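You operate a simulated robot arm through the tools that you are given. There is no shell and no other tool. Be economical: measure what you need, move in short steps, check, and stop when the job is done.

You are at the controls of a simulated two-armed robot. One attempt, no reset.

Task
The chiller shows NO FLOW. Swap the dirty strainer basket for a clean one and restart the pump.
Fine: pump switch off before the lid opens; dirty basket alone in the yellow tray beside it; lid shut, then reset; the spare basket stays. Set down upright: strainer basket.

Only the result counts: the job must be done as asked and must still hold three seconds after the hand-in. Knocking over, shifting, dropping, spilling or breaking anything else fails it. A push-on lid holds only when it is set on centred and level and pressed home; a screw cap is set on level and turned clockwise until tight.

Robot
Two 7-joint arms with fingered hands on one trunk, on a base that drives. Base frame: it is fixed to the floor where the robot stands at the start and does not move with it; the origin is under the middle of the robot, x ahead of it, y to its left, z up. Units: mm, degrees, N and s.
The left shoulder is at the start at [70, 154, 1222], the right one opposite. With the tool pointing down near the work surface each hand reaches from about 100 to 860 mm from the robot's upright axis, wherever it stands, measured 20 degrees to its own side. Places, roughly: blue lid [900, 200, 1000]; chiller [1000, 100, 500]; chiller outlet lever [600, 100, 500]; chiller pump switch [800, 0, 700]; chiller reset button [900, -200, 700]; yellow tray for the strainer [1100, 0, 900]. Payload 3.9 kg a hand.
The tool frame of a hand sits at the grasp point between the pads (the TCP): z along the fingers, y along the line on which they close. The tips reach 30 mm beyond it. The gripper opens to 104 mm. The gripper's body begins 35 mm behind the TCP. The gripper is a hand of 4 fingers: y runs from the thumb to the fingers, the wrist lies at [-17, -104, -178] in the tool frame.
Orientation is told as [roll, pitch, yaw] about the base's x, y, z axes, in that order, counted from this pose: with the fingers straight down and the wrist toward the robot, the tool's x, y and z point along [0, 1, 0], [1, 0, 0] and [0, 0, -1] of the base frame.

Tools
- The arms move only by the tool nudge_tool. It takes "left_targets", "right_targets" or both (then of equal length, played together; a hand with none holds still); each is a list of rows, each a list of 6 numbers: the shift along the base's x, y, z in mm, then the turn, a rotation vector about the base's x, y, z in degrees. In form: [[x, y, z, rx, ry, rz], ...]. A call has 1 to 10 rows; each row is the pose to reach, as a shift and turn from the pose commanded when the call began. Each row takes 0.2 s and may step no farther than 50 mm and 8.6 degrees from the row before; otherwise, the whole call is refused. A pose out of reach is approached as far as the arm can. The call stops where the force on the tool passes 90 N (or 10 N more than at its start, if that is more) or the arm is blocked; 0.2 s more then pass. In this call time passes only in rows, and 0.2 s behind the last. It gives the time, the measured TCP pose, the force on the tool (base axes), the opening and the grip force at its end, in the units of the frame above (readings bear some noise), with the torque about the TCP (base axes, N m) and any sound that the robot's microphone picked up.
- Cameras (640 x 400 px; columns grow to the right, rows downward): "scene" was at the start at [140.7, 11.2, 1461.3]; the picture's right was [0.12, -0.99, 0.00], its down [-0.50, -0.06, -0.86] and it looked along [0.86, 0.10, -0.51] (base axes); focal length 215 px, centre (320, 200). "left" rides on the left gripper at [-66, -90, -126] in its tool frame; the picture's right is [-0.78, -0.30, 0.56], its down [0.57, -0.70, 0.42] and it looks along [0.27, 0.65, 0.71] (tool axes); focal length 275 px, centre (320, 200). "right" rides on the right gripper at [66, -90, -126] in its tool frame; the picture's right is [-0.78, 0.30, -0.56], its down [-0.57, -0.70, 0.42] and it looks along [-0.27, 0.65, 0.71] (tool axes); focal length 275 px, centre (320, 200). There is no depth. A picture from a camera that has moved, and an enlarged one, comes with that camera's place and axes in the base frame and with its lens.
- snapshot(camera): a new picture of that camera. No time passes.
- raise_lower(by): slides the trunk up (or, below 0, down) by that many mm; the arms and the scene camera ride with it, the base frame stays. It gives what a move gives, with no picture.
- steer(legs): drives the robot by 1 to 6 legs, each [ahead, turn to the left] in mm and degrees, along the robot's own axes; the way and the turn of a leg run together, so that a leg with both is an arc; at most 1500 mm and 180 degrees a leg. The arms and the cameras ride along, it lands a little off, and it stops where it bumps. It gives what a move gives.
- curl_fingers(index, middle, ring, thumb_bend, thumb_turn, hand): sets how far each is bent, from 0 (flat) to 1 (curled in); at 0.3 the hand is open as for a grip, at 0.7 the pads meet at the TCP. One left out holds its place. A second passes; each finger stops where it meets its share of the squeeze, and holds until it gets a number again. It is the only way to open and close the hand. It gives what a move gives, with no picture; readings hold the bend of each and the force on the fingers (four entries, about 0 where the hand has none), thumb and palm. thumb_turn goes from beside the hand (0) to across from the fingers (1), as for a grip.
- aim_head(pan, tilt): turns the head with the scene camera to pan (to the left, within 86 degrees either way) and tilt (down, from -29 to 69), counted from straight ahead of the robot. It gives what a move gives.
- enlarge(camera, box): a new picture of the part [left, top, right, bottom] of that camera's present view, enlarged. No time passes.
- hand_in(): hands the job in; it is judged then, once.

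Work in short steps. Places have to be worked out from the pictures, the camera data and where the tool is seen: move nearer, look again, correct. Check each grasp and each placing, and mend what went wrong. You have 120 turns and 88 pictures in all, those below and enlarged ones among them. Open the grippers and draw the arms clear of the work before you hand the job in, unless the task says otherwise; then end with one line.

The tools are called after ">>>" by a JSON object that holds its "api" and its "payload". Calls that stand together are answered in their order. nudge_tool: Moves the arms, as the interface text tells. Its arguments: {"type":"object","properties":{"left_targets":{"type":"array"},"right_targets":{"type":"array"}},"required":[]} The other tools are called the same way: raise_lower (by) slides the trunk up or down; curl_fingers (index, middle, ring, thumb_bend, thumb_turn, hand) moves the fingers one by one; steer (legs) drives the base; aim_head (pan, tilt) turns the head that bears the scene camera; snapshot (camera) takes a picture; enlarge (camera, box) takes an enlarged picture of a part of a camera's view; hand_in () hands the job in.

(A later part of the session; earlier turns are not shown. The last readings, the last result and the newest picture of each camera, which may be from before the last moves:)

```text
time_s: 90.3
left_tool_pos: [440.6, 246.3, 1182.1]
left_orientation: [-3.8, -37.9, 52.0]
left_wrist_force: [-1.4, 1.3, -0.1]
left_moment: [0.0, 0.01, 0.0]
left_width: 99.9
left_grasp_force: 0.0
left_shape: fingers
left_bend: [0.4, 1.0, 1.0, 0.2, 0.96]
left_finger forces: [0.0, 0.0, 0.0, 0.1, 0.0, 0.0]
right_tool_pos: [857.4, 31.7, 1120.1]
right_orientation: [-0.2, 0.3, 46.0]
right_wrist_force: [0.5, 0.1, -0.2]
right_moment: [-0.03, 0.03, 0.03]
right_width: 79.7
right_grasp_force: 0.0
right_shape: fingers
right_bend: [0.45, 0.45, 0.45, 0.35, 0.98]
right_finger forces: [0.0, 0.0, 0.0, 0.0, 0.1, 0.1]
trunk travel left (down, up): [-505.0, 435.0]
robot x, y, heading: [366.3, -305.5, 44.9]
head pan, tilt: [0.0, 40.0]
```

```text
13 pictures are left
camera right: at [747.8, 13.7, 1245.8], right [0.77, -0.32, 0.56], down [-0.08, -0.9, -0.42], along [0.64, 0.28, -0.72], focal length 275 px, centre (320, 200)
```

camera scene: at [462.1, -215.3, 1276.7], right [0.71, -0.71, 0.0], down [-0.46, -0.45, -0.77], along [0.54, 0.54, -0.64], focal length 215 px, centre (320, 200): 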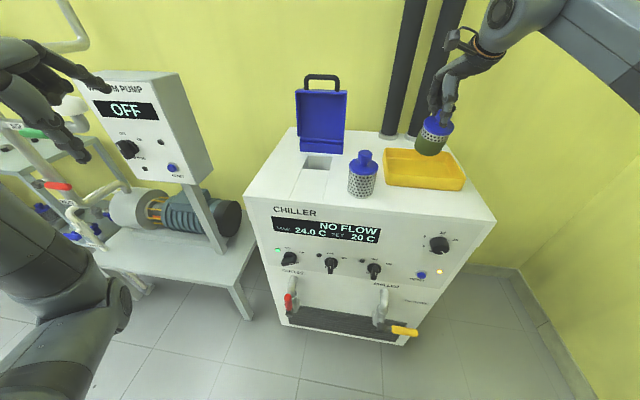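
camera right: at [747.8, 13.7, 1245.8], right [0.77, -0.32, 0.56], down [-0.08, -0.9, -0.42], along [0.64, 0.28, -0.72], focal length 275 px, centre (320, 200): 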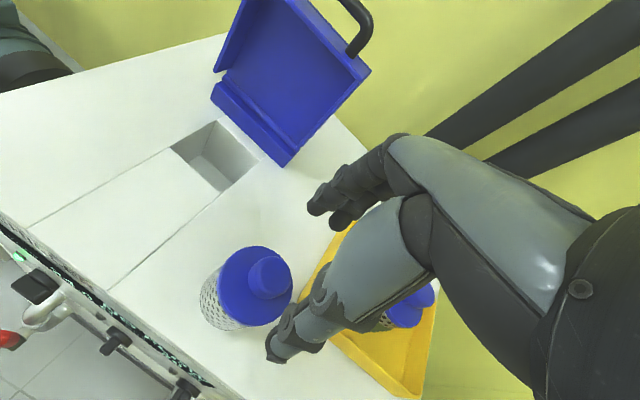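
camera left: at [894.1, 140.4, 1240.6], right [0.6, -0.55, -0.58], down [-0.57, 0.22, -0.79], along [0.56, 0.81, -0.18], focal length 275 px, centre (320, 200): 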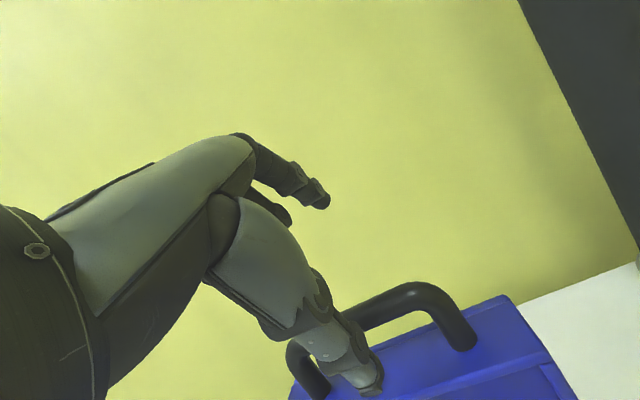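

Knob at (855, 33); the pit is an ~80 mm square centred near (888, 222). I descend on the clean basket's knob and close evenly.

>>> {"api": "nudge_tool", "payload": {"right_targets": [[-2.4, 1.3, -25, 0, 0, 0], [-2.4, 1.3, -50, 0, 0, 0], [-2.4, 1.3, -65, 0, 0, 0], [-2.4, 1.3, -74, 0, 0, 0]]}}

>>> {"api": "curl_fingers", "payload": {"hand": "right", "index": 0.58, "middle": 0.57, "ring": 0.58, "thumb_bend": 0.52}}

>>> {"api": "enlarge", "payload": {"camera": "right", "box": [180, 150, 440, 390]}}

```text
time_s: 91.3
left_tool_pos: [441.0, 245.6, 1182.3]
left_orientation: [-3.6, -37.7, 52.0]
left_wrist_force: [0.2, -0.4, 0.5]
left_moment: [0.04, 0.0, 0.03]
left_width: 99.9
left_grasp_force: 0.1
left_shape: fingers
left_bend: [0.4, 1.0, 1.0, 0.2, 0.96]
left_finger forces: [0.1, 0.0, 0.0, 0.0, 0.0, 0.1]
right_tool_pos: [856.3, 32.0, 1044.9]
right_orientation: [-0.1, 0.3, 46.2]
right_wrist_force: [0.0, -1.1, -0.6]
right_moment: [0.01, -0.02, -0.03]
right_width: 80.1
right_grasp_force: 0.2
right_shape: fingers
right_bend: [0.45, 0.45, 0.45, 0.35, 0.98]
right_finger forces: [0.0, 0.0, 0.0, 0.1, 0.1, 0.1]
trunk travel left (down, up): [-505.0, 435.0]
robot x, y, heading: [364.1, -307.1, 45.1]
head pan, tilt: [0.0, 40.0]
```

```text
time_s: 92.3
left_tool_pos: [441.0, 245.8, 1183.4]
left_orientation: [-3.6, -37.8, 52.0]
left_wrist_force: [0.1, 0.8, -0.9]
left_moment: [0.02, 0.03, -0.01]
left_width: 100.1
left_grasp_force: 0.1
left_shape: fingers
left_bend: [0.4, 1.0, 1.0, 0.2, 0.96]
left_finger forces: [0.0, 0.0, 0.1, 0.0, 0.1, 0.0]
right_tool_pos: [858.1, 32.4, 1045.2]
right_orientation: [-0.1, 0.4, 46.0]
right_wrist_force: [0.0, 0.5, -0.1]
right_moment: [-0.01, -0.03, 0.0]
right_width: 43.1
right_grasp_force: 0.3
right_shape: fingers
right_bend: [0.56, 0.56, 0.57, 0.52, 1.0]
right_finger forces: [0.3, 0.0, 0.0, 0.0, 0.1, 0.0]
trunk travel left (down, up): [-505.0, 435.0]
robot x, y, heading: [364.3, -308.3, 45.5]
head pan, tilt: [0.0, 40.0]
```

```text
1.67 times, centred on (310, 270) of right
camera zoom: at [747.5, 13.5, 1171.4], right [0.77, -0.32, 0.56], down [-0.08, -0.9, -0.42], along [0.64, 0.28, -0.72], focal length 459 px, centre (337, 83)
```

zoom: 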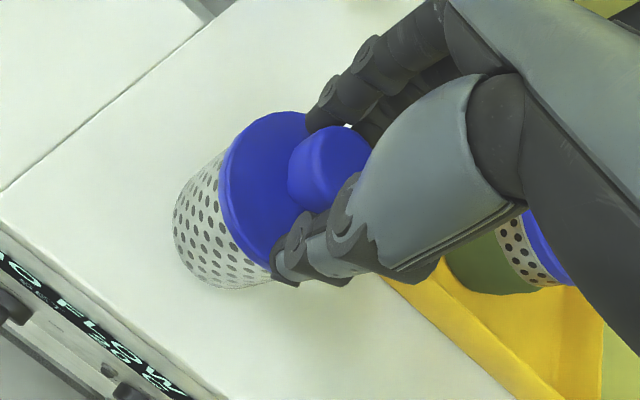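

Centred. I close the remaining gap evenly and then squeeze.

>>> {"api": "curl_fingers", "payload": {"hand": "right", "index": 0.63, "middle": 0.62, "ring": 0.63, "thumb_bend": 0.58}}

>>> {"api": "curl_fingers", "payload": {"hand": "right", "index": 0.75, "middle": 0.75, "ring": 0.75, "thumb_bend": 0.75}}

>>> {"api": "nudge_tool", "payload": {"right_targets": [[0, 0, 10, 0, 0, 0], [0, 0, 30, 0, 0, 0]]}}

>>> {"api": "enlarge", "payload": {"camera": "scene", "box": [280, 60, 480, 220]}}

```text
time_s: 93.3
left_tool_pos: [442.2, 245.1, 1183.5]
left_orientation: [-3.7, -37.8, 52.0]
left_wrist_force: [0.6, 0.1, 0.6]
left_moment: [0.01, -0.02, 0.0]
left_width: 100.1
left_grasp_force: 0.0
left_shape: fingers
left_bend: [0.4, 1.0, 1.0, 0.2, 0.96]
left_finger forces: [0.1, 0.1, 0.0, 0.0, 0.1, 0.1]
right_tool_pos: [857.2, 31.2, 1045.7]
right_orientation: [-0.1, 0.4, 46.0]
right_wrist_force: [-0.4, 0.2, 0.0]
right_moment: [-0.01, 0.01, 0.01]
right_width: 31.1
right_grasp_force: 1.2
right_shape: fingers
right_bend: [0.62, 0.61, 0.63, 0.56, 1.0]
right_finger forces: [0.8, 0.6, 0.0, 0.0, 1.2, 0.0]
trunk travel left (down, up): [-505.0, 435.0]
robot x, y, heading: [362.9, -309.4, 45.1]
head pan, tilt: [0.0, 40.0]
```

```text
time_s: 94.3
left_tool_pos: [441.6, 245.7, 1183.0]
left_orientation: [-3.5, -37.8, 52.0]
left_wrist_force: [0.1, 0.7, 0.2]
left_moment: [0.0, 0.01, 0.0]
left_width: 100.1
left_grasp_force: 0.1
left_shape: fingers
left_bend: [0.4, 1.0, 1.0, 0.2, 0.96]
left_finger forces: [0.0, 0.0, 0.1, 0.0, 0.0, 0.0]
right_tool_pos: [856.7, 32.8, 1044.9]
right_orientation: [-0.1, 0.4, 46.0]
right_wrist_force: [0.3, 0.6, -1.6]
right_moment: [0.01, 0.0, 0.04]
right_width: 27.7
right_grasp_force: 18.8
right_shape: fingers
right_bend: [0.73, 0.72, 0.75, 0.56, 1.0]
right_finger forces: [9.1, 9.9, 0.0, 0.1, 18.1, 0.1]
trunk travel left (down, up): [-505.0, 435.0]
robot x, y, heading: [363.1, -304.9, 45.0]
head pan, tilt: [0.0, 40.0]
```

```text
time_s: 94.9
left_tool_pos: [441.7, 245.9, 1182.8]
left_orientation: [-3.6, -37.8, 52.1]
left_wrist_force: [-0.3, 0.2, 0.1]
left_moment: [0.0, -0.02, 0.01]
left_width: 100.2
left_grasp_force: 0.0
left_shape: fingers
left_bend: [0.4, 1.0, 1.0, 0.2, 0.96]
left_finger forces: [0.1, 0.0, 0.0, 0.0, 0.1, 0.0]
right_tool_pos: [857.7, 31.1, 1076.2]
right_orientation: [-0.2, 0.5, 46.2]
right_wrist_force: [0.2, 0.3, -2.2]
right_moment: [0.03, 0.0, 0.01]
right_width: 27.6
right_grasp_force: 19.1
right_shape: fingers
right_bend: [0.73, 0.72, 0.75, 0.56, 1.0]
right_finger forces: [9.1, 10.1, 0.0, 0.1, 18.1, 0.0]
trunk travel left (down, up): [-505.0, 435.0]
robot x, y, heading: [362.6, -310.6, 44.9]
head pan, tilt: [0.0, 40.0]
```

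```text
2.50 times, centred on (380, 140) of scene
camera zoom: at [460.2, -213.4, 1276.7], right [0.71, -0.71, 0.0], down [-0.45, -0.46, -0.77], along [0.54, 0.54, -0.64], focal length 538 px, centre (170, 350)
```

zoom: 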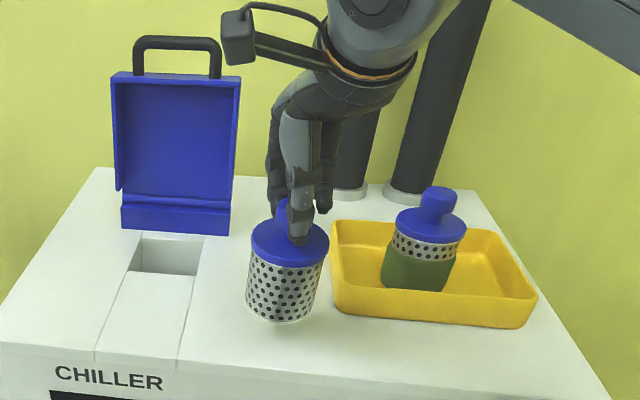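

Clean basket is lifted, nearly plumb. I carry it over the pit (z +10) to (888, 223).

>>> {"api": "nudge_tool", "payload": {"right_targets": [[6, 38, 10, 0, 0, 0], [12, 77, 10, 0, 0, 0], [18, 115, 10, 0, 0, 0], [24, 154, 10, 0, 0, 0], [30.3, 192, 10, 0, 0, 0]]}}

>>> {"api": "snapshot", "payload": {"camera": "right"}}

>>> {"api": "enlarge", "payload": {"camera": "scene", "box": [260, 60, 420, 220]}}

```text
time_s: 96.1
left_tool_pos: [439.8, 248.8, 1181.8]
left_orientation: [-3.7, -37.8, 52.1]
left_wrist_force: [-0.6, 1.9, -0.3]
left_moment: [0.02, -0.02, 0.02]
left_width: 100.1
left_grasp_force: 0.0
left_shape: fingers
left_bend: [0.4, 1.0, 1.0, 0.2, 0.96]
left_finger forces: [0.0, 0.1, 0.0, 0.1, 0.1, 0.0]
right_tool_pos: [884.0, 226.3, 1083.6]
right_orientation: [-0.3, 0.4, 46.3]
right_wrist_force: [-0.1, -0.2, -2.9]
right_moment: [-0.01, 0.02, -0.03]
right_width: 27.5
right_grasp_force: 19.0
right_shape: fingers
right_bend: [0.73, 0.72, 0.75, 0.56, 1.0]
right_finger forces: [9.1, 10.2, 0.0, 0.0, 18.4, 0.0]
trunk travel left (down, up): [-505.0, 435.0]
robot x, y, heading: [363.3, -304.3, 45.2]
head pan, tilt: [0.0, 40.0]
```

```text
10 pictures are left
camera right: at [774.2, 208.2, 1209.5], right [0.77, -0.32, 0.56], down [-0.07, -0.91, -0.42], along [0.64, 0.28, -0.72], focal length 275 px, centre (320, 200)
```

right: 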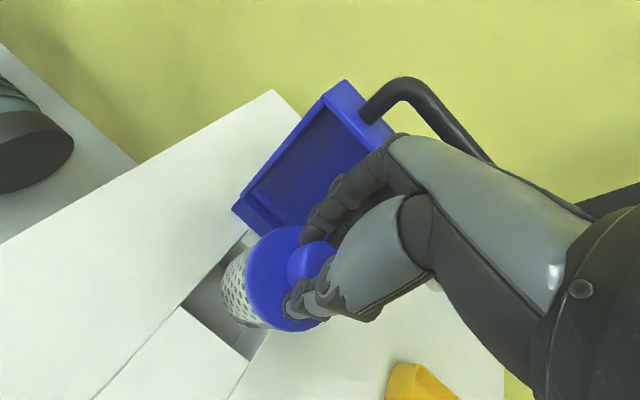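

```text
2.50 times, centred on (340, 140) of scene
camera zoom: at [459.0, -210.8, 1276.6], right [0.71, -0.71, 0.0], down [-0.45, -0.46, -0.77], along [0.54, 0.54, -0.64], focal length 538 px, centre (270, 350)
```

zoom: 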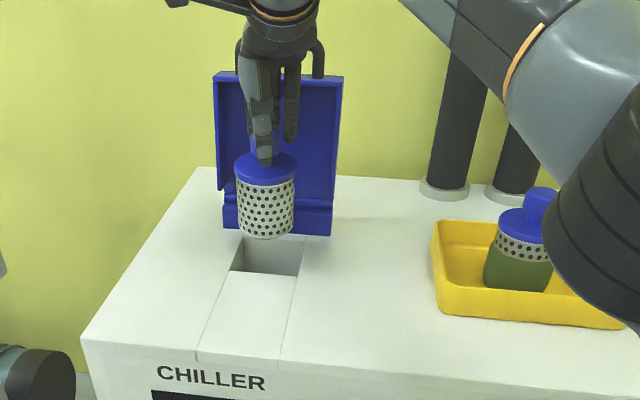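

The basket leans ~5° (bottom away); I correct that, shift (+9,+3), and lower to just above the pit for a check.

>>> {"api": "nudge_tool", "payload": {"right_targets": [[5, 1.5, 0, -4, 3.9, 0], [9, 3, -15, -4, 3.9, 0], [9, 3, -29, -4, 3.9, 0]]}}

>>> {"api": "enlarge", "payload": {"camera": "right", "box": [160, 180, 400, 390]}}

```text
time_s: 96.9
left_tool_pos: [441.3, 248.0, 1182.3]
left_orientation: [-3.7, -37.8, 52.0]
left_wrist_force: [-0.4, 0.1, 0.2]
left_moment: [0.01, 0.01, -0.03]
left_width: 100.1
left_grasp_force: 0.0
left_shape: fingers
left_bend: [0.4, 1.0, 1.0, 0.2, 0.96]
left_finger forces: [0.0, 0.0, 0.0, 0.1, 0.0, 0.0]
right_tool_pos: [883.8, 227.3, 1066.8]
right_orientation: [-0.4, 5.8, 46.8]
right_wrist_force: [0.7, 0.1, -1.0]
right_moment: [0.02, -0.07, -0.03]
right_width: 27.6
right_grasp_force: 18.9
right_shape: fingers
right_bend: [0.73, 0.72, 0.75, 0.56, 1.0]
right_finger forces: [9.3, 10.4, 0.0, 0.1, 18.6, 0.0]
right hand out of reach, approached as far as the arm can: row 2, 3
trunk travel left (down, up): [-505.0, 435.0]
robot x, y, heading: [363.9, -311.9, 44.9]
head pan, tilt: [0.0, 40.0]
```

```text
1.90 times, centred on (280, 285) of right
camera zoom: at [781.8, 216.3, 1200.8], right [0.8, -0.27, 0.53], down [-0.09, -0.93, -0.35], along [0.59, 0.23, -0.77], focal length 524 px, centre (396, 38)
```

zoom: 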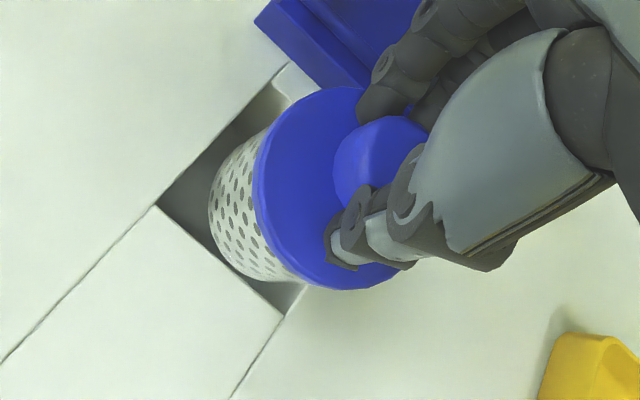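

The arm is at its reach limit and the basket needs ~12 mm more forward. I drive the base forward 14 mm.

>>> {"api": "steer", "payload": {"legs": [[14, 0]]}}

```text
time_s: 97.6
left_tool_pos: [450.1, 253.9, 1182.3]
left_orientation: [-3.6, -37.9, 52.0]
left_wrist_force: [-0.3, -0.6, 0.6]
left_moment: [-0.03, 0.01, -0.04]
left_width: 100.1
left_grasp_force: 0.0
left_shape: fingers
left_bend: [0.4, 1.0, 1.0, 0.2, 0.96]
left_finger forces: [0.0, 0.0, 0.0, 0.0, 0.0, 0.0]
right_tool_pos: [890.9, 234.7, 1068.7]
right_orientation: [-0.3, 5.6, 46.9]
right_wrist_force: [0.3, -0.6, -1.8]
right_moment: [0.08, -0.01, -0.01]
right_width: 27.7
right_grasp_force: 19.4
right_shape: fingers
right_bend: [0.73, 0.72, 0.75, 0.56, 1.0]
right_finger forces: [9.4, 10.3, 0.0, 0.0, 18.5, 0.0]
trunk travel left (down, up): [-505.0, 435.0]
robot x, y, heading: [374.4, -299.8, 44.9]
head pan, tilt: [0.0, 40.0]
```

Bottom should now be centred (~886, 222). I lower into the pit in steps, watching force.

>>> {"api": "nudge_tool", "payload": {"right_targets": [[0, 0, -12, 0, 0, 0], [0, 0, -24, 0, 0, 0], [0, 0, -34, 0, 0, 0]]}}

```text
time_s: 98.4
left_tool_pos: [451.6, 256.1, 1182.3]
left_orientation: [-3.6, -37.8, 52.0]
left_wrist_force: [0.0, -0.6, 0.0]
left_moment: [0.01, 0.01, -0.02]
left_width: 99.9
left_grasp_force: 0.0
left_shape: fingers
left_bend: [0.4, 1.0, 1.0, 0.2, 0.96]
left_finger forces: [0.0, 0.1, 0.0, 0.0, 0.1, 0.0]
right_tool_pos: [893.4, 237.1, 1032.8]
right_orientation: [-0.3, 5.7, 46.8]
right_wrist_force: [0.1, 0.3, -2.9]
right_moment: [0.01, -0.02, 0.01]
right_width: 27.6
right_grasp_force: 18.9
right_shape: fingers
right_bend: [0.73, 0.72, 0.75, 0.56, 1.0]
right_finger forces: [9.3, 10.3, 0.1, 0.0, 18.6, 0.0]
trunk travel left (down, up): [-505.0, 435.0]
robot x, y, heading: [374.6, -298.3, 44.9]
head pan, tilt: [0.0, 40.0]
```

No contact with the bottom already below the surface. Continue down.

>>> {"api": "nudge_tool", "payload": {"right_targets": [[0, 0, -10, 0, 0, 0], [0, 0, -20, 0, 0, 0], [0, 0, -30, 0, 0, 0]]}}

```text
time_s: 99.2
left_tool_pos: [451.0, 256.4, 1182.5]
left_orientation: [-3.6, -37.8, 52.1]
left_wrist_force: [0.1, -0.1, 0.2]
left_moment: [0.03, -0.02, -0.03]
left_width: 100.1
left_grasp_force: 0.0
left_shape: fingers
left_bend: [0.4, 1.0, 1.0, 0.2, 0.96]
left_finger forces: [0.0, 0.1, 0.1, 0.1, 0.0, 0.0]
right_tool_pos: [892.9, 236.2, 1003.5]
right_orientation: [-0.3, 5.7, 46.8]
right_wrist_force: [0.1, -0.5, -2.6]
right_moment: [0.04, 0.0, -0.01]
right_width: 27.5
right_grasp_force: 19.3
right_shape: fingers
right_bend: [0.73, 0.72, 0.75, 0.56, 1.0]
right_finger forces: [9.4, 10.2, 0.1, 0.0, 18.6, 0.1]
trunk travel left (down, up): [-505.0, 435.0]
robot x, y, heading: [371.9, -297.8, 44.9]
head pan, tilt: [0.0, 40.0]
```

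Still free. Continue to z ≈ 965.

>>> {"api": "nudge_tool", "payload": {"right_targets": [[0, 0, -10, 0, 0, 0], [0, 0, -20, 0, 0, 0], [0, 0, -30, 0, 0, 0], [0, 0, -38, 0, 0, 0]]}}

```text
time_s: 100.2
left_tool_pos: [450.1, 255.5, 1182.4]
left_orientation: [-3.6, -37.7, 52.0]
left_wrist_force: [-0.3, -1.2, -0.3]
left_moment: [-0.01, 0.01, -0.01]
left_width: 100.0
left_grasp_force: 0.1
left_shape: fingers
left_bend: [0.4, 1.0, 1.0, 0.2, 0.96]
left_finger forces: [0.0, 0.1, 0.0, 0.0, 0.0, 0.0]
right_tool_pos: [893.2, 236.4, 965.4]
right_orientation: [-0.3, 5.7, 46.9]
right_wrist_force: [-0.2, 0.3, -1.5]
right_moment: [0.01, 0.02, 0.03]
right_width: 27.5
right_grasp_force: 18.6
right_shape: fingers
right_bend: [0.73, 0.72, 0.75, 0.56, 1.0]
right_finger forces: [9.5, 10.3, 0.0, 0.1, 18.6, 0.1]
trunk travel left (down, up): [-505.0, 435.0]
robot x, y, heading: [374.1, -296.1, 45.2]
head pan, tilt: [0.0, 40.0]
```

Still no contact; final centimetres in small steps.

>>> {"api": "nudge_tool", "payload": {"right_targets": [[0, 0, -6, 0, 0, 0], [0, 0, -12, 0, 0, 0]]}}

>>> {"api": "nudge_tool", "payload": {"right_targets": [[0, 0, -4, 0, 0, 0], [0, 0, -8, 0, 0, 0]]}}

```text
time_s: 100.8
left_tool_pos: [451.3, 256.1, 1183.4]
left_orientation: [-3.6, -37.8, 52.0]
left_wrist_force: [1.0, 0.1, -0.6]
left_moment: [-0.02, 0.0, -0.02]
left_width: 100.1
left_grasp_force: 0.0
left_shape: fingers
left_bend: [0.4, 1.0, 1.0, 0.2, 0.96]
left_finger forces: [0.0, 0.0, 0.0, 0.0, 0.1, 0.0]
right_tool_pos: [891.3, 235.3, 953.8]
right_orientation: [-0.3, 5.8, 47.0]
right_wrist_force: [-0.1, 0.1, -2.8]
right_moment: [0.02, -0.03, -0.02]
right_width: 27.8
right_grasp_force: 19.4
right_shape: fingers
right_bend: [0.73, 0.72, 0.75, 0.56, 1.0]
right_finger forces: [9.5, 10.4, 0.0, 0.1, 18.7, 0.1]
trunk travel left (down, up): [-505.0, 435.0]
robot x, y, heading: [371.6, -300.6, 45.0]
head pan, tilt: [0.0, 40.0]
```

```text
time_s: 101.4
left_tool_pos: [450.6, 256.1, 1183.9]
left_orientation: [-3.6, -37.7, 52.0]
left_wrist_force: [-0.2, -0.8, -0.2]
left_moment: [0.01, -0.01, -0.01]
left_width: 100.1
left_grasp_force: 0.1
left_shape: fingers
left_bend: [0.4, 1.0, 1.0, 0.2, 0.96]
left_finger forces: [0.0, 0.0, 0.0, 0.0, 0.0, 0.0]
right_tool_pos: [890.6, 236.6, 946.6]
right_orientation: [-0.3, 5.7, 47.0]
right_wrist_force: [-1.7, -1.5, -0.4]
right_moment: [-0.02, -0.04, 0.01]
right_width: 27.6
right_grasp_force: 20.4
right_shape: fingers
right_bend: [0.73, 0.72, 0.75, 0.56, 1.0]
right_finger forces: [9.4, 12.7, 0.0, 0.0, 18.9, 0.0]
trunk travel left (down, up): [-505.0, 435.0]
robot x, y, heading: [375.9, -299.9, 45.1]
head pan, tilt: [0.0, 40.0]
```

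Weight is being taken up at z 947. One more small step.

>>> {"api": "nudge_tool", "payload": {"right_targets": [[0, 0, -4, 0, 0, 0]]}}

>>> {"api": "enlarge", "payload": {"camera": "right", "box": [160, 180, 400, 390]}}

```text
time_s: 101.8
left_tool_pos: [449.9, 254.5, 1184.5]
left_orientation: [-3.7, -38.1, 52.0]
left_wrist_force: [0.6, 0.0, -0.4]
left_moment: [0.0, 0.0, -0.01]
left_width: 100.0
left_grasp_force: 0.0
left_shape: fingers
left_bend: [0.4, 1.0, 1.0, 0.2, 0.96]
left_finger forces: [0.0, 0.1, 0.1, 0.0, 0.0, 0.0]
right_tool_pos: [891.7, 235.9, 944.3]
right_orientation: [-0.2, 5.5, 46.9]
right_wrist_force: [1.6, 1.7, 12.0]
right_moment: [-0.18, 0.1, -0.01]
right_width: 27.5
right_grasp_force: 21.5
right_shape: fingers
right_bend: [0.73, 0.73, 0.75, 0.56, 1.0]
right_finger forces: [10.2, 11.7, 0.0, 0.1, 20.7, 0.1]
trunk travel left (down, up): [-505.0, 435.0]
robot x, y, heading: [374.8, -300.4, 45.0]
head pan, tilt: [0.0, 40.0]
```

```text
1.90 times, centred on (280, 285) of right
camera zoom: at [790.3, 224.2, 1078.7], right [0.8, -0.27, 0.53], down [-0.08, -0.93, -0.35], along [0.59, 0.24, -0.77], focal length 524 px, centre (396, 38)
```

zoom: 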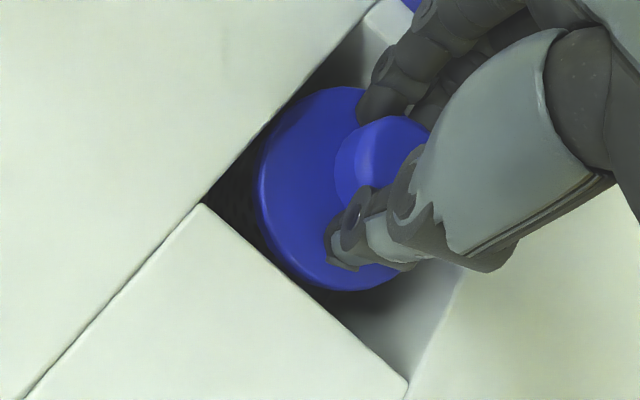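

The basket is seated (12 N contact at the expected depth). I release and lift clear.

>>> {"api": "curl_fingers", "payload": {"hand": "right", "index": 0.58, "middle": 0.58, "ring": 0.58, "thumb_bend": 0.46}}

>>> {"api": "curl_fingers", "payload": {"hand": "right", "index": 0.5, "middle": 0.5, "ring": 0.5, "thumb_bend": 0.42}}

>>> {"api": "nudge_tool", "payload": {"right_targets": [[0, 0, 10, 0, 0, 0], [0, 0, 25, 0, 0, 0], [0, 0, 60, 0, 0, 0], [0, 0, 100, 0, 0, 0], [-20, -20, 140, 0, 0, 0]]}}

>>> {"api": "snapshot", "payload": {"camera": "scene"}}

```text
time_s: 102.8
left_tool_pos: [448.7, 253.5, 1183.8]
left_orientation: [-3.7, -38.0, 52.1]
left_wrist_force: [-0.7, 0.2, -0.8]
left_moment: [0.01, -0.02, -0.01]
left_width: 100.1
left_grasp_force: 0.0
left_shape: fingers
left_bend: [0.4, 1.0, 1.0, 0.2, 0.96]
left_finger forces: [0.0, 0.0, 0.1, 0.0, 0.0, 0.0]
right_tool_pos: [890.4, 233.7, 944.0]
right_orientation: [-0.3, 5.7, 47.0]
right_wrist_force: [-8.2, -9.0, 1.7]
right_moment: [0.0, 0.0, -0.22]
right_width: 49.1
right_grasp_force: 6.1
right_shape: fingers
right_bend: [0.57, 0.62, 0.59, 0.46, 1.0]
right_finger forces: [0.0, 8.3, 4.3, 0.0, 0.0, 0.1]
trunk travel left (down, up): [-505.0, 435.0]
robot x, y, heading: [374.6, -298.0, 45.2]
head pan, tilt: [0.0, 40.0]
```

```text
time_s: 103.8
left_tool_pos: [447.9, 252.8, 1184.3]
left_orientation: [-3.7, -38.0, 52.0]
left_wrist_force: [0.8, 0.9, 0.4]
left_moment: [0.01, -0.01, -0.01]
left_width: 100.1
left_grasp_force: 0.0
left_shape: fingers
left_bend: [0.4, 1.0, 1.0, 0.2, 0.96]
left_finger forces: [0.0, 0.1, 0.0, 0.0, 0.1, 0.0]
right_tool_pos: [888.6, 233.6, 944.3]
right_orientation: [-0.2, 5.6, 47.0]
right_wrist_force: [-15.0, -13.2, -0.3]
right_moment: [-0.07, -0.01, -0.24]
right_width: 58.0
right_grasp_force: 14.1
right_shape: fingers
right_bend: [0.5, 0.6, 0.57, 0.46, 1.0]
right_finger forces: [0.3, 18.1, 6.2, 0.0, 2.9, 0.1]
trunk travel left (down, up): [-505.0, 435.0]
robot x, y, heading: [376.7, -297.5, 45.1]
head pan, tilt: [0.0, 40.0]
```

```text
time_s: 105.0
left_tool_pos: [451.8, 252.4, 1183.4]
left_orientation: [-3.5, -38.0, 51.9]
left_wrist_force: [-0.3, -0.7, -0.5]
left_moment: [-0.01, 0.01, 0.06]
left_width: 99.9
left_grasp_force: 0.1
left_shape: fingers
left_bend: [0.4, 1.0, 1.0, 0.2, 0.96]
left_finger forces: [0.0, 0.1, 0.0, 0.0, 0.0, 0.0]
right_tool_pos: [873.8, 213.0, 1082.2]
right_orientation: [-0.2, 5.6, 46.8]
right_wrist_force: [-0.1, -1.1, 0.2]
right_moment: [0.01, 0.0, -0.01]
right_width: 63.4
right_grasp_force: 0.0
right_shape: fingers
right_bend: [0.5, 0.5, 0.5, 0.42, 0.99]
right_finger forces: [0.1, 0.1, 0.0, 0.0, 0.0, 0.1]
trunk travel left (down, up): [-505.0, 435.0]
robot x, y, heading: [377.4, -296.4, 45.2]
head pan, tilt: [0.0, 40.0]
```

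```text
6 pictures are left
camera scene: at [470.0, -206.0, 1276.9], right [0.71, -0.71, 0.0], down [-0.45, -0.45, -0.77], along [0.54, 0.54, -0.64], focal length 215 px, centre (320, 200)
```

scene: 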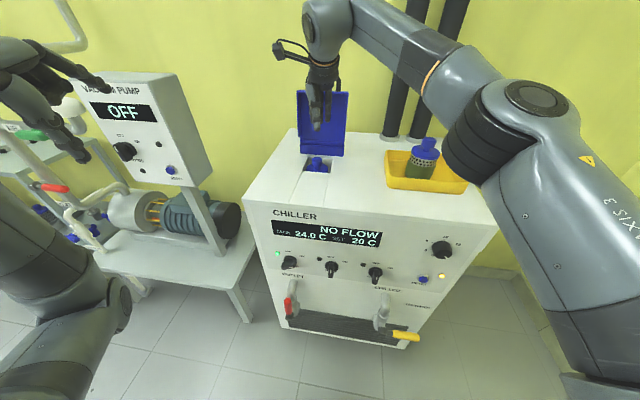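

Clean basket sits in the pit, dirty one stands in the tray. I retract the right hand up and right, then turn the base back 10° so the left arm can replay the lid motion in reverse.

>>> {"api": "nudge_tool", "payload": {"right_targets": [[5, -10, 45, 0, 0, 0], [15, -50, 75, 0, 0, 0], [32, -95, 85, 0, 0, 0], [50, -140, 85, 0, 0, 0], [75, -180, 85, 0, 0, 0], [100, -220, 85, 0, 0, 0]]}}

>>> {"api": "steer", "payload": {"legs": [[0, -9.9]]}}

>>> {"api": "curl_fingers", "payload": {"hand": "left", "index": 0.45, "middle": 1, "ring": 1, "thumb_bend": 0.5, "thumb_turn": 1}}

```text
refused: row 2 steps farther than a row can; nothing moved
```

```text
time_s: 106.1
left_tool_pos: [544.5, 233.9, 1183.0]
left_orientation: [-3.6, -37.8, 42.2]
left_wrist_force: [1.4, -0.7, 0.2]
left_moment: [-0.02, 0.03, 0.01]
left_width: 100.2
left_grasp_force: 0.0
left_shape: fingers
left_bend: [0.4, 1.0, 1.0, 0.2, 0.96]
left_finger forces: [0.1, 0.0, 0.1, 0.0, 0.1, 0.0]
right_tool_pos: [954.1, 122.0, 1081.5]
right_orientation: [-0.3, 5.8, 37.1]
right_wrist_force: [0.3, 0.1, 0.0]
right_moment: [0.0, -0.03, -0.01]
right_width: 63.7
right_grasp_force: 0.0
right_shape: fingers
right_bend: [0.5, 0.5, 0.5, 0.42, 0.99]
right_finger forces: [0.0, 0.0, 0.0, 0.0, 0.0, 0.0]
trunk travel left (down, up): [-505.0, 435.0]
robot x, y, heading: [369.9, -300.6, 35.3]
head pan, tilt: [0.0, 40.0]
```

```text
time_s: 107.1
left_tool_pos: [543.7, 233.7, 1183.2]
left_orientation: [-3.6, -37.8, 42.3]
left_wrist_force: [-0.3, 0.4, 1.1]
left_moment: [0.0, -0.02, 0.01]
left_width: 60.9
left_grasp_force: 0.1
left_shape: fingers
left_bend: [0.45, 1.0, 1.0, 0.5, 1.0]
left_finger forces: [0.0, 0.0, 0.0, 0.0, 0.0, 0.0]
right_tool_pos: [954.7, 122.4, 1081.9]
right_orientation: [-0.3, 5.8, 37.0]
right_wrist_force: [0.4, -0.5, 0.8]
right_moment: [0.01, 0.0, 0.01]
right_width: 63.4
right_grasp_force: 0.1
right_shape: fingers
right_bend: [0.5, 0.5, 0.5, 0.42, 0.99]
right_finger forces: [0.0, 0.0, 0.0, 0.0, 0.0, 0.0]
trunk travel left (down, up): [-505.0, 435.0]
robot x, y, heading: [368.7, -299.5, 35.4]
head pan, tilt: [0.0, 40.0]
```

The hand swung clear anyway (no forces). Now I retract the right hand up and to the right.

>>> {"api": "nudge_tool", "payload": {"right_targets": [[-15, -10, 45, 0, 0, 0], [-30, -25, 80, 0, 0, 0], [-15, -65, 90, 0, 0, 0], [0, -105, 90, 0, 0, 0], [15, -150, 90, 0, 0, 0]]}}

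```text
time_s: 108.3
left_tool_pos: [545.6, 231.4, 1184.3]
left_orientation: [-3.5, -37.9, 42.1]
left_wrist_force: [0.0, -0.9, -0.2]
left_moment: [0.01, -0.02, 0.0]
left_width: 60.5
left_grasp_force: 0.0
left_shape: fingers
left_bend: [0.45, 1.0, 1.0, 0.5, 1.0]
left_finger forces: [0.1, 0.0, 0.0, 0.0, 0.0, 0.0]
right_tool_pos: [970.5, -29.5, 1171.6]
right_orientation: [-0.2, 5.7, 37.1]
right_wrist_force: [0.4, 0.0, 0.1]
right_moment: [0.0, -0.03, 0.01]
right_width: 63.6
right_grasp_force: 0.2
right_shape: fingers
right_bend: [0.5, 0.5, 0.5, 0.42, 0.99]
right_finger forces: [0.1, 0.0, 0.0, 0.0, 0.0, 0.1]
trunk travel left (down, up): [-505.0, 435.0]
robot x, y, heading: [372.7, -300.6, 35.1]
head pan, tilt: [0.0, 40.0]
```

Now the left hand goes back over the lid handle along its earlier retreat path (ending high).

>>> {"api": "nudge_tool", "payload": {"left_targets": [[46, 4, 10, 0, 0, 0], [92, 6, 25, 0, 0, 0], [138, 4, 40, 0, 0, 0], [182, 0, 55, 0, 0, 0], [226, -3, 65, 0, 0, 0], [270, -2, 70, 0, 0, 0], [314, 8, 70, 0, 0, 0], [358, 22, 65, 0, 0, 0], [392, 38, 55, 0, 0, 0], [412, 46, 40, 0, 0, 0]]}}

>>> {"api": "snapshot", "payload": {"camera": "left"}}

```text
time_s: 110.5
left_tool_pos: [957.6, 280.5, 1221.3]
left_orientation: [-3.6, -37.8, 42.1]
left_wrist_force: [-0.5, 0.3, -0.1]
left_moment: [0.0, -0.01, 0.02]
left_width: 60.6
left_grasp_force: 0.0
left_shape: fingers
left_bend: [0.45, 1.0, 1.0, 0.5, 1.0]
left_finger forces: [0.0, 0.1, 0.0, 0.0, 0.1, 0.0]
right_tool_pos: [971.4, -27.2, 1171.1]
right_orientation: [-0.3, 5.8, 37.1]
right_wrist_force: [0.6, -0.2, -0.3]
right_moment: [0.0, 0.0, 0.0]
right_width: 63.7
right_grasp_force: 0.0
right_shape: fingers
right_bend: [0.5, 0.5, 0.5, 0.42, 0.99]
right_finger forces: [0.1, 0.1, 0.0, 0.0, 0.0, 0.0]
trunk travel left (down, up): [-505.0, 435.0]
robot x, y, heading: [375.6, -298.2, 35.4]
head pan, tilt: [0.0, 40.0]
```

```text
5 pictures are left
camera left: at [886.7, 135.7, 1270.0], right [0.6, -0.55, -0.58], down [-0.57, 0.22, -0.79], along [0.56, 0.81, -0.18], focal length 275 px, centre (320, 200)
```

left: 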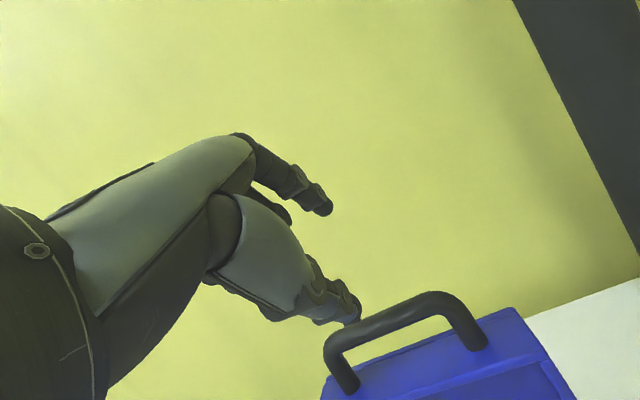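

Bar measured at F≈716, z≈1140, lateral −128; thumb in front and index behind. I lower 67 mm so it lies between them and close.

>>> {"api": "nudge_tool", "payload": {"left_targets": [[2, -3, -25, 0, 0, 0], [2, -3, -48, 0, 0, 0], [2, -3, -60, 0, 0, 0], [2, -3, -68, 0, 0, 0]]}}

>>> {"api": "curl_fingers", "payload": {"hand": "left", "index": 0.85, "thumb_bend": 0.85}}

```text
time_s: 111.5
left_tool_pos: [956.3, 275.5, 1159.5]
left_orientation: [-3.7, -38.3, 42.2]
left_wrist_force: [0.5, 0.7, 13.1]
left_moment: [-0.03, -0.05, 0.02]
left_width: 46.9
left_grasp_force: 6.1
left_shape: fingers
left_bend: [0.45, 1.0, 1.0, 0.59, 1.0]
left_finger forces: [0.0, 0.0, 0.0, 0.1, 12.6, 0.0]
right_tool_pos: [968.3, -27.6, 1173.8]
right_orientation: [-0.3, 5.7, 37.2]
right_wrist_force: [-0.2, 0.0, 0.1]
right_moment: [-0.01, -0.01, -0.04]
right_width: 63.5
right_grasp_force: 0.1
right_shape: fingers
right_bend: [0.5, 0.5, 0.5, 0.42, 0.99]
right_finger forces: [0.0, 0.1, 0.0, 0.0, 0.0, 0.0]
trunk travel left (down, up): [-505.0, 435.0]
robot x, y, heading: [374.2, -299.5, 35.3]
head pan, tilt: [0.0, 40.0]
```

```text
time_s: 112.5
left_tool_pos: [960.3, 278.2, 1151.7]
left_orientation: [-3.6, -37.4, 42.2]
left_wrist_force: [-2.2, -1.2, -13.8]
left_moment: [-0.1, 0.24, 0.05]
left_width: 3.9
left_grasp_force: 15.1
left_shape: fingers
left_bend: [0.71, 1.0, 1.0, 0.75, 1.0]
left_finger forces: [13.8, 0.0, 0.0, 0.0, 16.8, 0.0]
right_tool_pos: [970.9, -25.7, 1170.9]
right_orientation: [-0.3, 5.8, 37.2]
right_wrist_force: [-0.2, 0.3, 0.7]
right_moment: [-0.01, -0.01, 0.0]
right_width: 63.7
right_grasp_force: 0.0
right_shape: fingers
right_bend: [0.5, 0.5, 0.5, 0.42, 0.99]
right_finger forces: [0.0, 0.0, 0.0, 0.0, 0.1, 0.0]
trunk travel left (down, up): [-505.0, 435.0]
robot x, y, heading: [370.2, -299.2, 35.3]
head pan, tilt: [0.0, 40.0]
```

Index and thumb are hooked beneath the bar. I swing the lid back along its arc to about 60°, un-pitching the hand.

>>> {"api": "nudge_tool", "payload": {"left_targets": [[-18.2, -13, 3.5, -4.07, 5.7, -1.2], [-36.6, -26.1, 3.2, -8.1, 11.4, -2.4], [-54.5, -38.9, -0.8, -12.2, 17.1, -3.6], [-72, -51.4, -8, -16.3, 22.8, -4.8], [-88.2, -62.9, -18.7, -20.3, 28.5, -6]]}}

```text
time_s: 113.7
left_tool_pos: [874.0, 217.5, 1133.5]
left_orientation: [-1.7, -2.8, 35.2]
left_wrist_force: [4.6, 4.2, -13.0]
left_moment: [0.09, -0.04, 0.11]
left_width: 0.3
left_grasp_force: 13.7
left_shape: fingers
left_bend: [0.72, 1.0, 1.0, 0.75, 1.0]
left_finger forces: [11.6, 0.1, 0.1, 0.0, 14.9, 0.0]
right_tool_pos: [972.4, -24.2, 1168.6]
right_orientation: [-0.3, 5.9, 37.1]
right_wrist_force: [0.1, 0.2, -0.4]
right_moment: [-0.02, 0.04, -0.01]
right_width: 63.8
right_grasp_force: 0.0
right_shape: fingers
right_bend: [0.5, 0.5, 0.5, 0.42, 0.99]
right_finger forces: [0.0, 0.0, 0.1, 0.0, 0.0, 0.0]
trunk travel left (down, up): [-505.0, 435.0]
robot x, y, heading: [374.0, -299.5, 35.5]
head pan, tilt: [0.0, 40.0]
```

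Slight upward pull only. I continue the arc down to nearly shut.

>>> {"api": "nudge_tool", "payload": {"left_targets": [[-16.6, -13.3, -20, 0, 0, 0], [-31.2, -25.3, -38, 0, 0, 0], [-43.9, -35.8, -57, 0, 0, 0], [-54.2, -44.7, -78, 0, 0, 0], [-62, -51.8, -101, 0, 0, 0], [-66.9, -56.8, -125, 0, 0, 0], [-69, -59.9, -150, 0, 0, 0], [-68.8, -60.2, -168, 0, 0, 0]]}}

```text
time_s: 115.5
left_tool_pos: [800.5, 154.0, 968.3]
left_orientation: [-1.5, -3.0, 35.2]
left_wrist_force: [-7.9, 0.2, 0.0]
left_moment: [0.05, 0.01, -0.01]
left_width: 0.0
left_grasp_force: 1.4
left_shape: fingers
left_bend: [0.72, 1.0, 1.0, 0.78, 1.0]
left_finger forces: [0.0, 3.0, 0.0, 0.0, 0.1, 0.1]
right_tool_pos: [967.9, -26.3, 1170.9]
right_orientation: [-0.3, 5.7, 37.2]
right_wrist_force: [-0.1, -0.1, 0.3]
right_moment: [0.0, 0.0, 0.03]
right_width: 63.6
right_grasp_force: 0.0
right_shape: fingers
right_bend: [0.5, 0.5, 0.5, 0.42, 0.99]
right_finger forces: [0.0, 0.0, 0.0, 0.0, 0.1, 0.1]
trunk travel left (down, up): [-505.0, 435.0]
robot x, y, heading: [374.4, -301.1, 35.2]
head pan, tilt: [0.0, 40.0]
```

Almost shut. I go down the last 10 mm, then open to the earlier preshape (index 0.62, thumb 0.45) and rise.

>>> {"api": "nudge_tool", "payload": {"left_targets": [[0, 0, -6, 0, 0, 0], [0, 0, -11, 0, 0, 0]]}}

>>> {"api": "curl_fingers", "payload": {"hand": "left", "index": 0.63, "thumb_bend": 0.4}}

>>> {"api": "nudge_tool", "payload": {"left_targets": [[0, 0, 12, 0, 0, 0], [0, 0, 30, 0, 0, 0], [0, 0, 60, 0, 0, 0], [-20, -15, 100, 0, 0, 0]]}}

>>> {"api": "enlarge", "payload": {"camera": "scene", "box": [220, 80, 440, 300]}}

```text
time_s: 116.1
left_tool_pos: [801.1, 153.3, 958.5]
left_orientation: [-1.6, -3.0, 35.2]
left_wrist_force: [-7.9, -1.5, -0.1]
left_moment: [0.06, 0.07, -0.01]
left_width: 0.2
left_grasp_force: 9.5
left_shape: fingers
left_bend: [0.72, 1.0, 1.0, 0.78, 1.0]
left_finger forces: [0.0, 2.9, 0.1, 0.0, 15.7, 0.0]
right_tool_pos: [968.7, -27.2, 1172.8]
right_orientation: [-0.4, 5.6, 37.1]
right_wrist_force: [0.1, -0.8, -0.2]
right_moment: [0.01, -0.03, 0.04]
right_width: 63.4
right_grasp_force: 0.0
right_shape: fingers
right_bend: [0.5, 0.5, 0.5, 0.42, 0.99]
right_finger forces: [0.0, 0.0, 0.1, 0.0, 0.1, 0.1]
trunk travel left (down, up): [-505.0, 435.0]
robot x, y, heading: [372.8, -298.9, 35.3]
head pan, tilt: [0.0, 40.0]
```

```text
time_s: 117.1
left_tool_pos: [801.6, 153.7, 956.9]
left_orientation: [-1.5, -2.9, 35.2]
left_wrist_force: [0.1, 0.1, 0.1]
left_moment: [-0.01, 0.01, 0.02]
left_width: 49.1
left_grasp_force: 0.2
left_shape: fingers
left_bend: [0.63, 1.0, 1.0, 0.4, 0.99]
left_finger forces: [0.0, 0.1, 0.0, 0.0, 0.1, 0.0]
right_tool_pos: [970.0, -26.1, 1172.0]
right_orientation: [-0.4, 5.7, 37.1]
right_wrist_force: [-0.2, -0.5, 0.0]
right_moment: [0.03, 0.02, 0.0]
right_width: 63.6
right_grasp_force: 0.1
right_shape: fingers
right_bend: [0.5, 0.5, 0.5, 0.42, 0.99]
right_finger forces: [0.0, 0.1, 0.1, 0.0, 0.0, 0.0]
trunk travel left (down, up): [-505.0, 435.0]
robot x, y, heading: [374.6, -296.7, 35.5]
head pan, tilt: [0.0, 40.0]
```

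```text
time_s: 118.1
left_tool_pos: [769.5, 157.9, 1060.8]
left_orientation: [0.7, -3.6, 37.9]
left_wrist_force: [0.8, -0.3, -0.3]
left_moment: [0.01, -0.01, 0.01]
left_width: 49.9
left_grasp_force: 0.0
left_shape: fingers
left_bend: [0.63, 1.0, 1.0, 0.4, 0.99]
left_finger forces: [0.0, 0.0, 0.0, 0.0, 0.0, 0.1]
right_tool_pos: [970.1, -29.5, 1171.7]
right_orientation: [-0.2, 5.7, 37.0]
right_wrist_force: [0.3, -0.5, 0.5]
right_moment: [0.05, 0.02, 0.02]
right_width: 63.3
right_grasp_force: 0.0
right_shape: fingers
right_bend: [0.5, 0.5, 0.5, 0.42, 0.99]
right_finger forces: [0.0, 0.0, 0.1, 0.0, 0.1, 0.1]
trunk travel left (down, up): [-505.0, 435.0]
robot x, y, heading: [374.9, -299.4, 35.4]
head pan, tilt: [0.0, 40.0]
```

```text
1.82 times, centred on (330, 190) of scene
camera zoom: at [485.0, -224.3, 1276.9], right [0.58, -0.82, 0.0], down [-0.52, -0.37, -0.77], along [0.63, 0.44, -0.64], focal length 391 px, centre (302, 218)
```

zoom: 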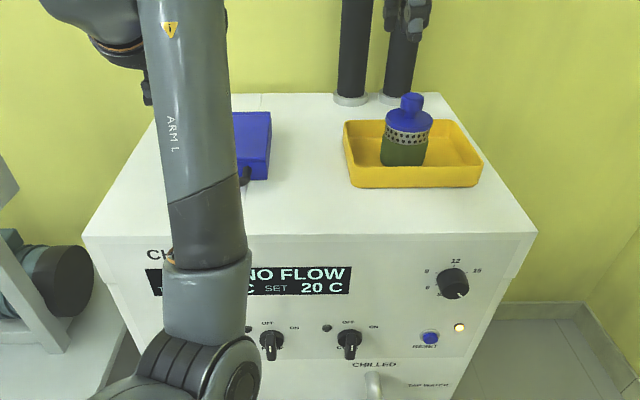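

Lid is shut, dirty basket upright in tray. I back off 305 mm, lower the trunk 330 mm (the pose used for the pump switch), and move the left hand aside.

>>> {"api": "steer", "payload": {"legs": [[-305, 0]]}}

>>> {"api": "raise_lower", "payload": {"by": -330}}

>>> {"api": "nudge_tool", "payload": {"left_targets": [[-25, 36, 0, 0, 0, 0], [-50, 72, 0, 0, 0, 0], [-70, 100, 0, 0, 0, 0], [-87, 122, 0, 0, 0, 0]]}}

>>> {"api": "curl_fingers", "payload": {"hand": "right", "index": 0, "middle": 1, "ring": 1, "thumb_bend": 0.8, "thumb_turn": 1}}

```text
time_s: 120.2
left_tool_pos: [517.6, -12.9, 1063.9]
left_orientation: [0.0, -3.9, 38.2]
left_wrist_force: [0.4, -0.2, 0.1]
left_moment: [0.01, 0.01, 0.01]
left_width: 49.8
left_grasp_force: 0.0
left_shape: fingers
left_bend: [0.63, 1.0, 1.0, 0.4, 0.99]
left_finger forces: [0.1, 0.0, 0.1, 0.0, 0.1, 0.1]
right_tool_pos: [719.8, -202.6, 1170.4]
right_orientation: [-0.3, 5.7, 37.1]
right_wrist_force: [0.0, 0.1, 0.1]
right_moment: [-0.01, -0.04, 0.0]
right_width: 63.5
right_grasp_force: 0.0
right_shape: fingers
right_bend: [0.5, 0.5, 0.5, 0.42, 0.99]
right_finger forces: [0.0, 0.0, 0.1, 0.0, 0.0, 0.0]
trunk travel left (down, up): [-505.0, 435.0]
robot x, y, heading: [123.7, -478.9, 35.3]
head pan, tilt: [0.0, 40.0]
```

```text
time_s: 123.4
left_tool_pos: [516.9, -11.5, 735.5]
left_orientation: [0.0, -4.1, 38.4]
left_wrist_force: [-0.8, 0.0, -0.2]
left_moment: [0.0, -0.01, 0.04]
left_width: 49.6
left_grasp_force: 0.0
left_shape: fingers
left_bend: [0.63, 1.0, 1.0, 0.4, 0.99]
left_finger forces: [0.0, 0.0, 0.0, 0.1, 0.1, 0.1]
right_tool_pos: [719.9, -203.6, 840.2]
right_orientation: [-0.4, 5.7, 37.2]
right_wrist_force: [-0.2, -0.3, 0.1]
right_moment: [0.0, 0.0, 0.01]
right_width: 63.5
right_grasp_force: 0.0
right_shape: fingers
right_bend: [0.5, 0.5, 0.5, 0.42, 0.99]
right_finger forces: [0.0, 0.1, 0.1, 0.0, 0.1, 0.0]
trunk travel left (down, up): [-175.0, 765.0]
robot x, y, heading: [123.2, -477.5, 35.4]
head pan, tilt: [0.0, 40.0]
```

```text
time_s: 124.4
left_tool_pos: [431.1, 108.7, 732.5]
left_orientation: [0.0, -4.0, 38.2]
left_wrist_force: [-0.1, -0.5, 0.5]
left_moment: [0.0, -0.01, 0.0]
left_width: 49.5
left_grasp_force: 0.1
left_shape: fingers
left_bend: [0.63, 1.0, 1.0, 0.4, 0.99]
left_finger forces: [0.0, 0.0, 0.1, 0.0, 0.0, 0.0]
right_tool_pos: [720.1, -202.5, 841.3]
right_orientation: [-0.3, 5.8, 37.2]
right_wrist_force: [-0.1, -0.1, 0.6]
right_moment: [0.01, 0.0, 0.03]
right_width: 63.7
right_grasp_force: 0.0
right_shape: fingers
right_bend: [0.5, 0.5, 0.5, 0.42, 0.99]
right_finger forces: [0.0, 0.0, 0.0, 0.0, 0.0, 0.0]
trunk travel left (down, up): [-175.0, 765.0]
robot x, y, heading: [123.1, -476.9, 35.6]
head pan, tilt: [0.0, 40.0]
```

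```text
time_s: 125.4
left_tool_pos: [432.4, 108.6, 733.1]
left_orientation: [0.0, -3.9, 38.1]
left_wrist_force: [-0.3, -0.2, 0.1]
left_moment: [0.01, 0.0, -0.01]
left_width: 49.6
left_grasp_force: 0.0
left_shape: fingers
left_bend: [0.63, 1.0, 1.0, 0.4, 0.99]
left_finger forces: [0.0, 0.0, 0.0, 0.0, 0.0, 0.0]
right_tool_pos: [721.0, -203.5, 841.1]
right_orientation: [-0.2, 6.0, 37.1]
right_wrist_force: [0.3, -0.3, -0.4]
right_moment: [0.01, 0.0, 0.03]
right_width: 74.4
right_grasp_force: 0.0
right_shape: fingers
right_bend: [0.0, 1.0, 1.0, 0.8, 1.0]
right_finger forces: [0.0, 0.1, 0.0, 0.0, 0.0, 0.1]
trunk travel left (down, up): [-175.0, 765.0]
robot x, y, heading: [122.9, -480.9, 35.3]
head pan, tilt: [0.0, 40.0]
```

I pitch the right index to point forward and bring it in front of the RESET button (lateral ≈225, z ≈678).

>>> {"api": "nudge_tool", "payload": {"right_targets": [[17, -9.2, -33.7, 4.1, -5.7, -0.3], [34.2, -18.4, -67.4, 8.1, -11.4, -0.5], [51.3, -27.6, -101, 12.2, -17.1, -0.8], [68.4, -36.8, -135, 16.3, -22.8, -1.1], [85.5, -46, -169, 20.4, -28.5, -1.4], [102.6, -55.2, -202, 24.4, -34.2, -1.6], [119.7, -64.4, -236, 28.5, -39.9, -1.9]]}}

>>> {"api": "enlarge", "payload": {"camera": "scene", "box": [280, 80, 440, 200]}}

```text
time_s: 127.0
left_tool_pos: [431.3, 109.0, 733.7]
left_orientation: [-0.1, -3.8, 38.4]
left_wrist_force: [0.4, 0.5, 0.3]
left_moment: [0.0, 0.0, -0.01]
left_width: 49.7
left_grasp_force: 0.1
left_shape: fingers
left_bend: [0.63, 1.0, 1.0, 0.4, 0.99]
left_finger forces: [0.1, 0.0, 0.0, 0.0, 0.1, 0.1]
right_tool_pos: [824.8, -245.3, 610.8]
right_orientation: [-1.5, -42.5, 38.4]
right_wrist_force: [0.6, -0.8, 1.1]
right_moment: [-0.04, 0.02, 0.02]
right_width: 74.2
right_grasp_force: 0.0
right_shape: fingers
right_bend: [0.0, 1.0, 1.0, 0.8, 1.0]
right_finger forces: [0.0, 0.0, 0.0, 0.0, 0.0, 0.0]
right hand out of reach, approached as far as the arm can: row 7
trunk travel left (down, up): [-175.0, 765.0]
robot x, y, heading: [125.3, -474.8, 35.4]
head pan, tilt: [0.0, 40.0]
```

```text
3.33 times, centred on (360, 140) of scene
camera zoom: at [236.2, -398.0, 946.6], right [0.58, -0.81, 0.0], down [-0.52, -0.37, -0.77], along [0.62, 0.44, -0.64], focal length 718 px, centre (187, 400)
```

zoom: 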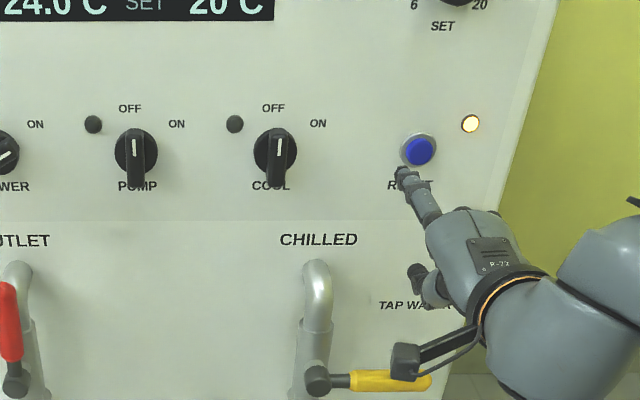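

Tip is ~22 mm left and ~8 mm below the button. I turn the base 1.7° right, raise 8 mm, and check by readings.

>>> {"api": "steer", "payload": {"legs": [[0, -1.7]]}}

>>> {"api": "nudge_tool", "payload": {"right_targets": [[0, 0, 8, 0, 0, 0]]}}

```text
time_s: 127.8
left_tool_pos: [450.0, 99.1, 734.5]
left_orientation: [0.0, -4.0, 36.5]
left_wrist_force: [-0.5, 1.1, -0.7]
left_moment: [0.03, 0.05, 0.03]
left_width: 49.6
left_grasp_force: 0.0
left_shape: fingers
left_bend: [0.63, 1.0, 1.0, 0.4, 0.99]
left_finger forces: [0.1, 0.0, 0.1, 0.0, 0.1, 0.0]
right_tool_pos: [830.1, -268.2, 611.6]
right_orientation: [-1.5, -42.4, 36.7]
right_wrist_force: [0.1, -0.3, -0.4]
right_moment: [0.01, -0.02, 0.03]
right_width: 74.1
right_grasp_force: 0.1
right_shape: fingers
right_bend: [0.0, 1.0, 1.0, 0.8, 1.0]
right_finger forces: [0.0, 0.0, 0.0, 0.0, 0.0, 0.0]
trunk travel left (down, up): [-175.0, 765.0]
robot x, y, heading: [121.8, -476.5, 33.8]
head pan, tilt: [0.0, 40.0]
```

```text
time_s: 128.2
left_tool_pos: [448.3, 99.6, 734.2]
left_orientation: [0.0, -3.8, 36.6]
left_wrist_force: [0.2, -0.9, 0.0]
left_moment: [0.0, -0.01, 0.02]
left_width: 49.7
left_grasp_force: 0.0
left_shape: fingers
left_bend: [0.63, 1.0, 1.0, 0.4, 0.99]
left_finger forces: [0.1, 0.0, 0.0, 0.0, 0.0, 0.0]
right_tool_pos: [829.7, -266.4, 619.7]
right_orientation: [-1.8, -42.4, 36.7]
right_wrist_force: [0.1, 0.2, 1.2]
right_moment: [0.03, -0.02, -0.02]
right_width: 74.5
right_grasp_force: 0.0
right_shape: fingers
right_bend: [0.0, 1.0, 1.0, 0.8, 1.0]
right_finger forces: [0.0, 0.0, 0.0, 0.0, 0.1, 0.0]
trunk travel left (down, up): [-175.0, 765.0]
robot x, y, heading: [122.3, -476.8, 33.6]
head pan, tilt: [0.0, 40.0]
```

Tip now aligned with RESET. I advance with the arm.

>>> {"api": "nudge_tool", "payload": {"right_targets": [[16.3, 11.6, 0, 0, 0, 0], [32.6, 23.2, 0, 0, 0, 0], [40.7, 29, 0, 0, 0, 0]]}}

```text
time_s: 129.0
left_tool_pos: [446.5, 99.5, 733.9]
left_orientation: [0.0, -3.9, 36.6]
left_wrist_force: [0.8, 0.9, 1.1]
left_moment: [0.0, -0.04, -0.05]
left_width: 49.5
left_grasp_force: 0.0
left_shape: fingers
left_bend: [0.63, 1.0, 1.0, 0.4, 0.99]
left_finger forces: [0.0, 0.0, 0.0, 0.0, 0.1, 0.0]
right_tool_pos: [870.5, -238.1, 619.3]
right_orientation: [-1.7, -42.4, 36.7]
right_wrist_force: [-0.7, 0.2, 0.1]
right_moment: [-0.01, -0.01, 0.01]
right_width: 74.4
right_grasp_force: 0.2
right_shape: fingers
right_bend: [0.0, 1.0, 1.0, 0.8, 1.0]
right_finger forces: [0.6, 0.1, 0.0, 0.0, 0.0, 0.1]
trunk travel left (down, up): [-175.0, 765.0]
robot x, y, heading: [125.5, -479.8, 33.8]
head pan, tilt: [0.0, 40.0]
```

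Just touching (0.6 N). I press a further 10 mm.

>>> {"api": "nudge_tool", "payload": {"right_targets": [[4, 2.9, 0, 0, 0, 0], [8.1, 5.8, 0, 0, 0, 0], [8.1, 5.8, 0, 0, 0, 0]]}}

```text
time_s: 129.8
left_tool_pos: [447.0, 97.3, 735.5]
left_orientation: [0.0, -4.1, 36.5]
left_wrist_force: [0.1, -0.1, -0.5]
left_moment: [0.02, 0.0, -0.02]
left_width: 49.4
left_grasp_force: 0.0
left_shape: fingers
left_bend: [0.63, 1.0, 1.0, 0.4, 0.99]
left_finger forces: [0.1, 0.1, 0.0, 0.0, 0.0, 0.0]
right_tool_pos: [876.7, -232.6, 619.9]
right_orientation: [-1.7, -42.4, 36.6]
right_wrist_force: [-14.5, -10.1, -2.3]
right_moment: [0.65, -0.86, 0.25]
right_width: 73.5
right_grasp_force: 8.6
right_shape: fingers
right_bend: [0.0, 1.0, 1.0, 0.8, 1.0]
right_finger forces: [16.9, 0.1, 0.0, 0.1, 0.0, 0.1]
trunk travel left (down, up): [-175.0, 765.0]
robot x, y, heading: [124.8, -475.2, 33.8]
head pan, tilt: [0.0, 40.0]
heard: click
```

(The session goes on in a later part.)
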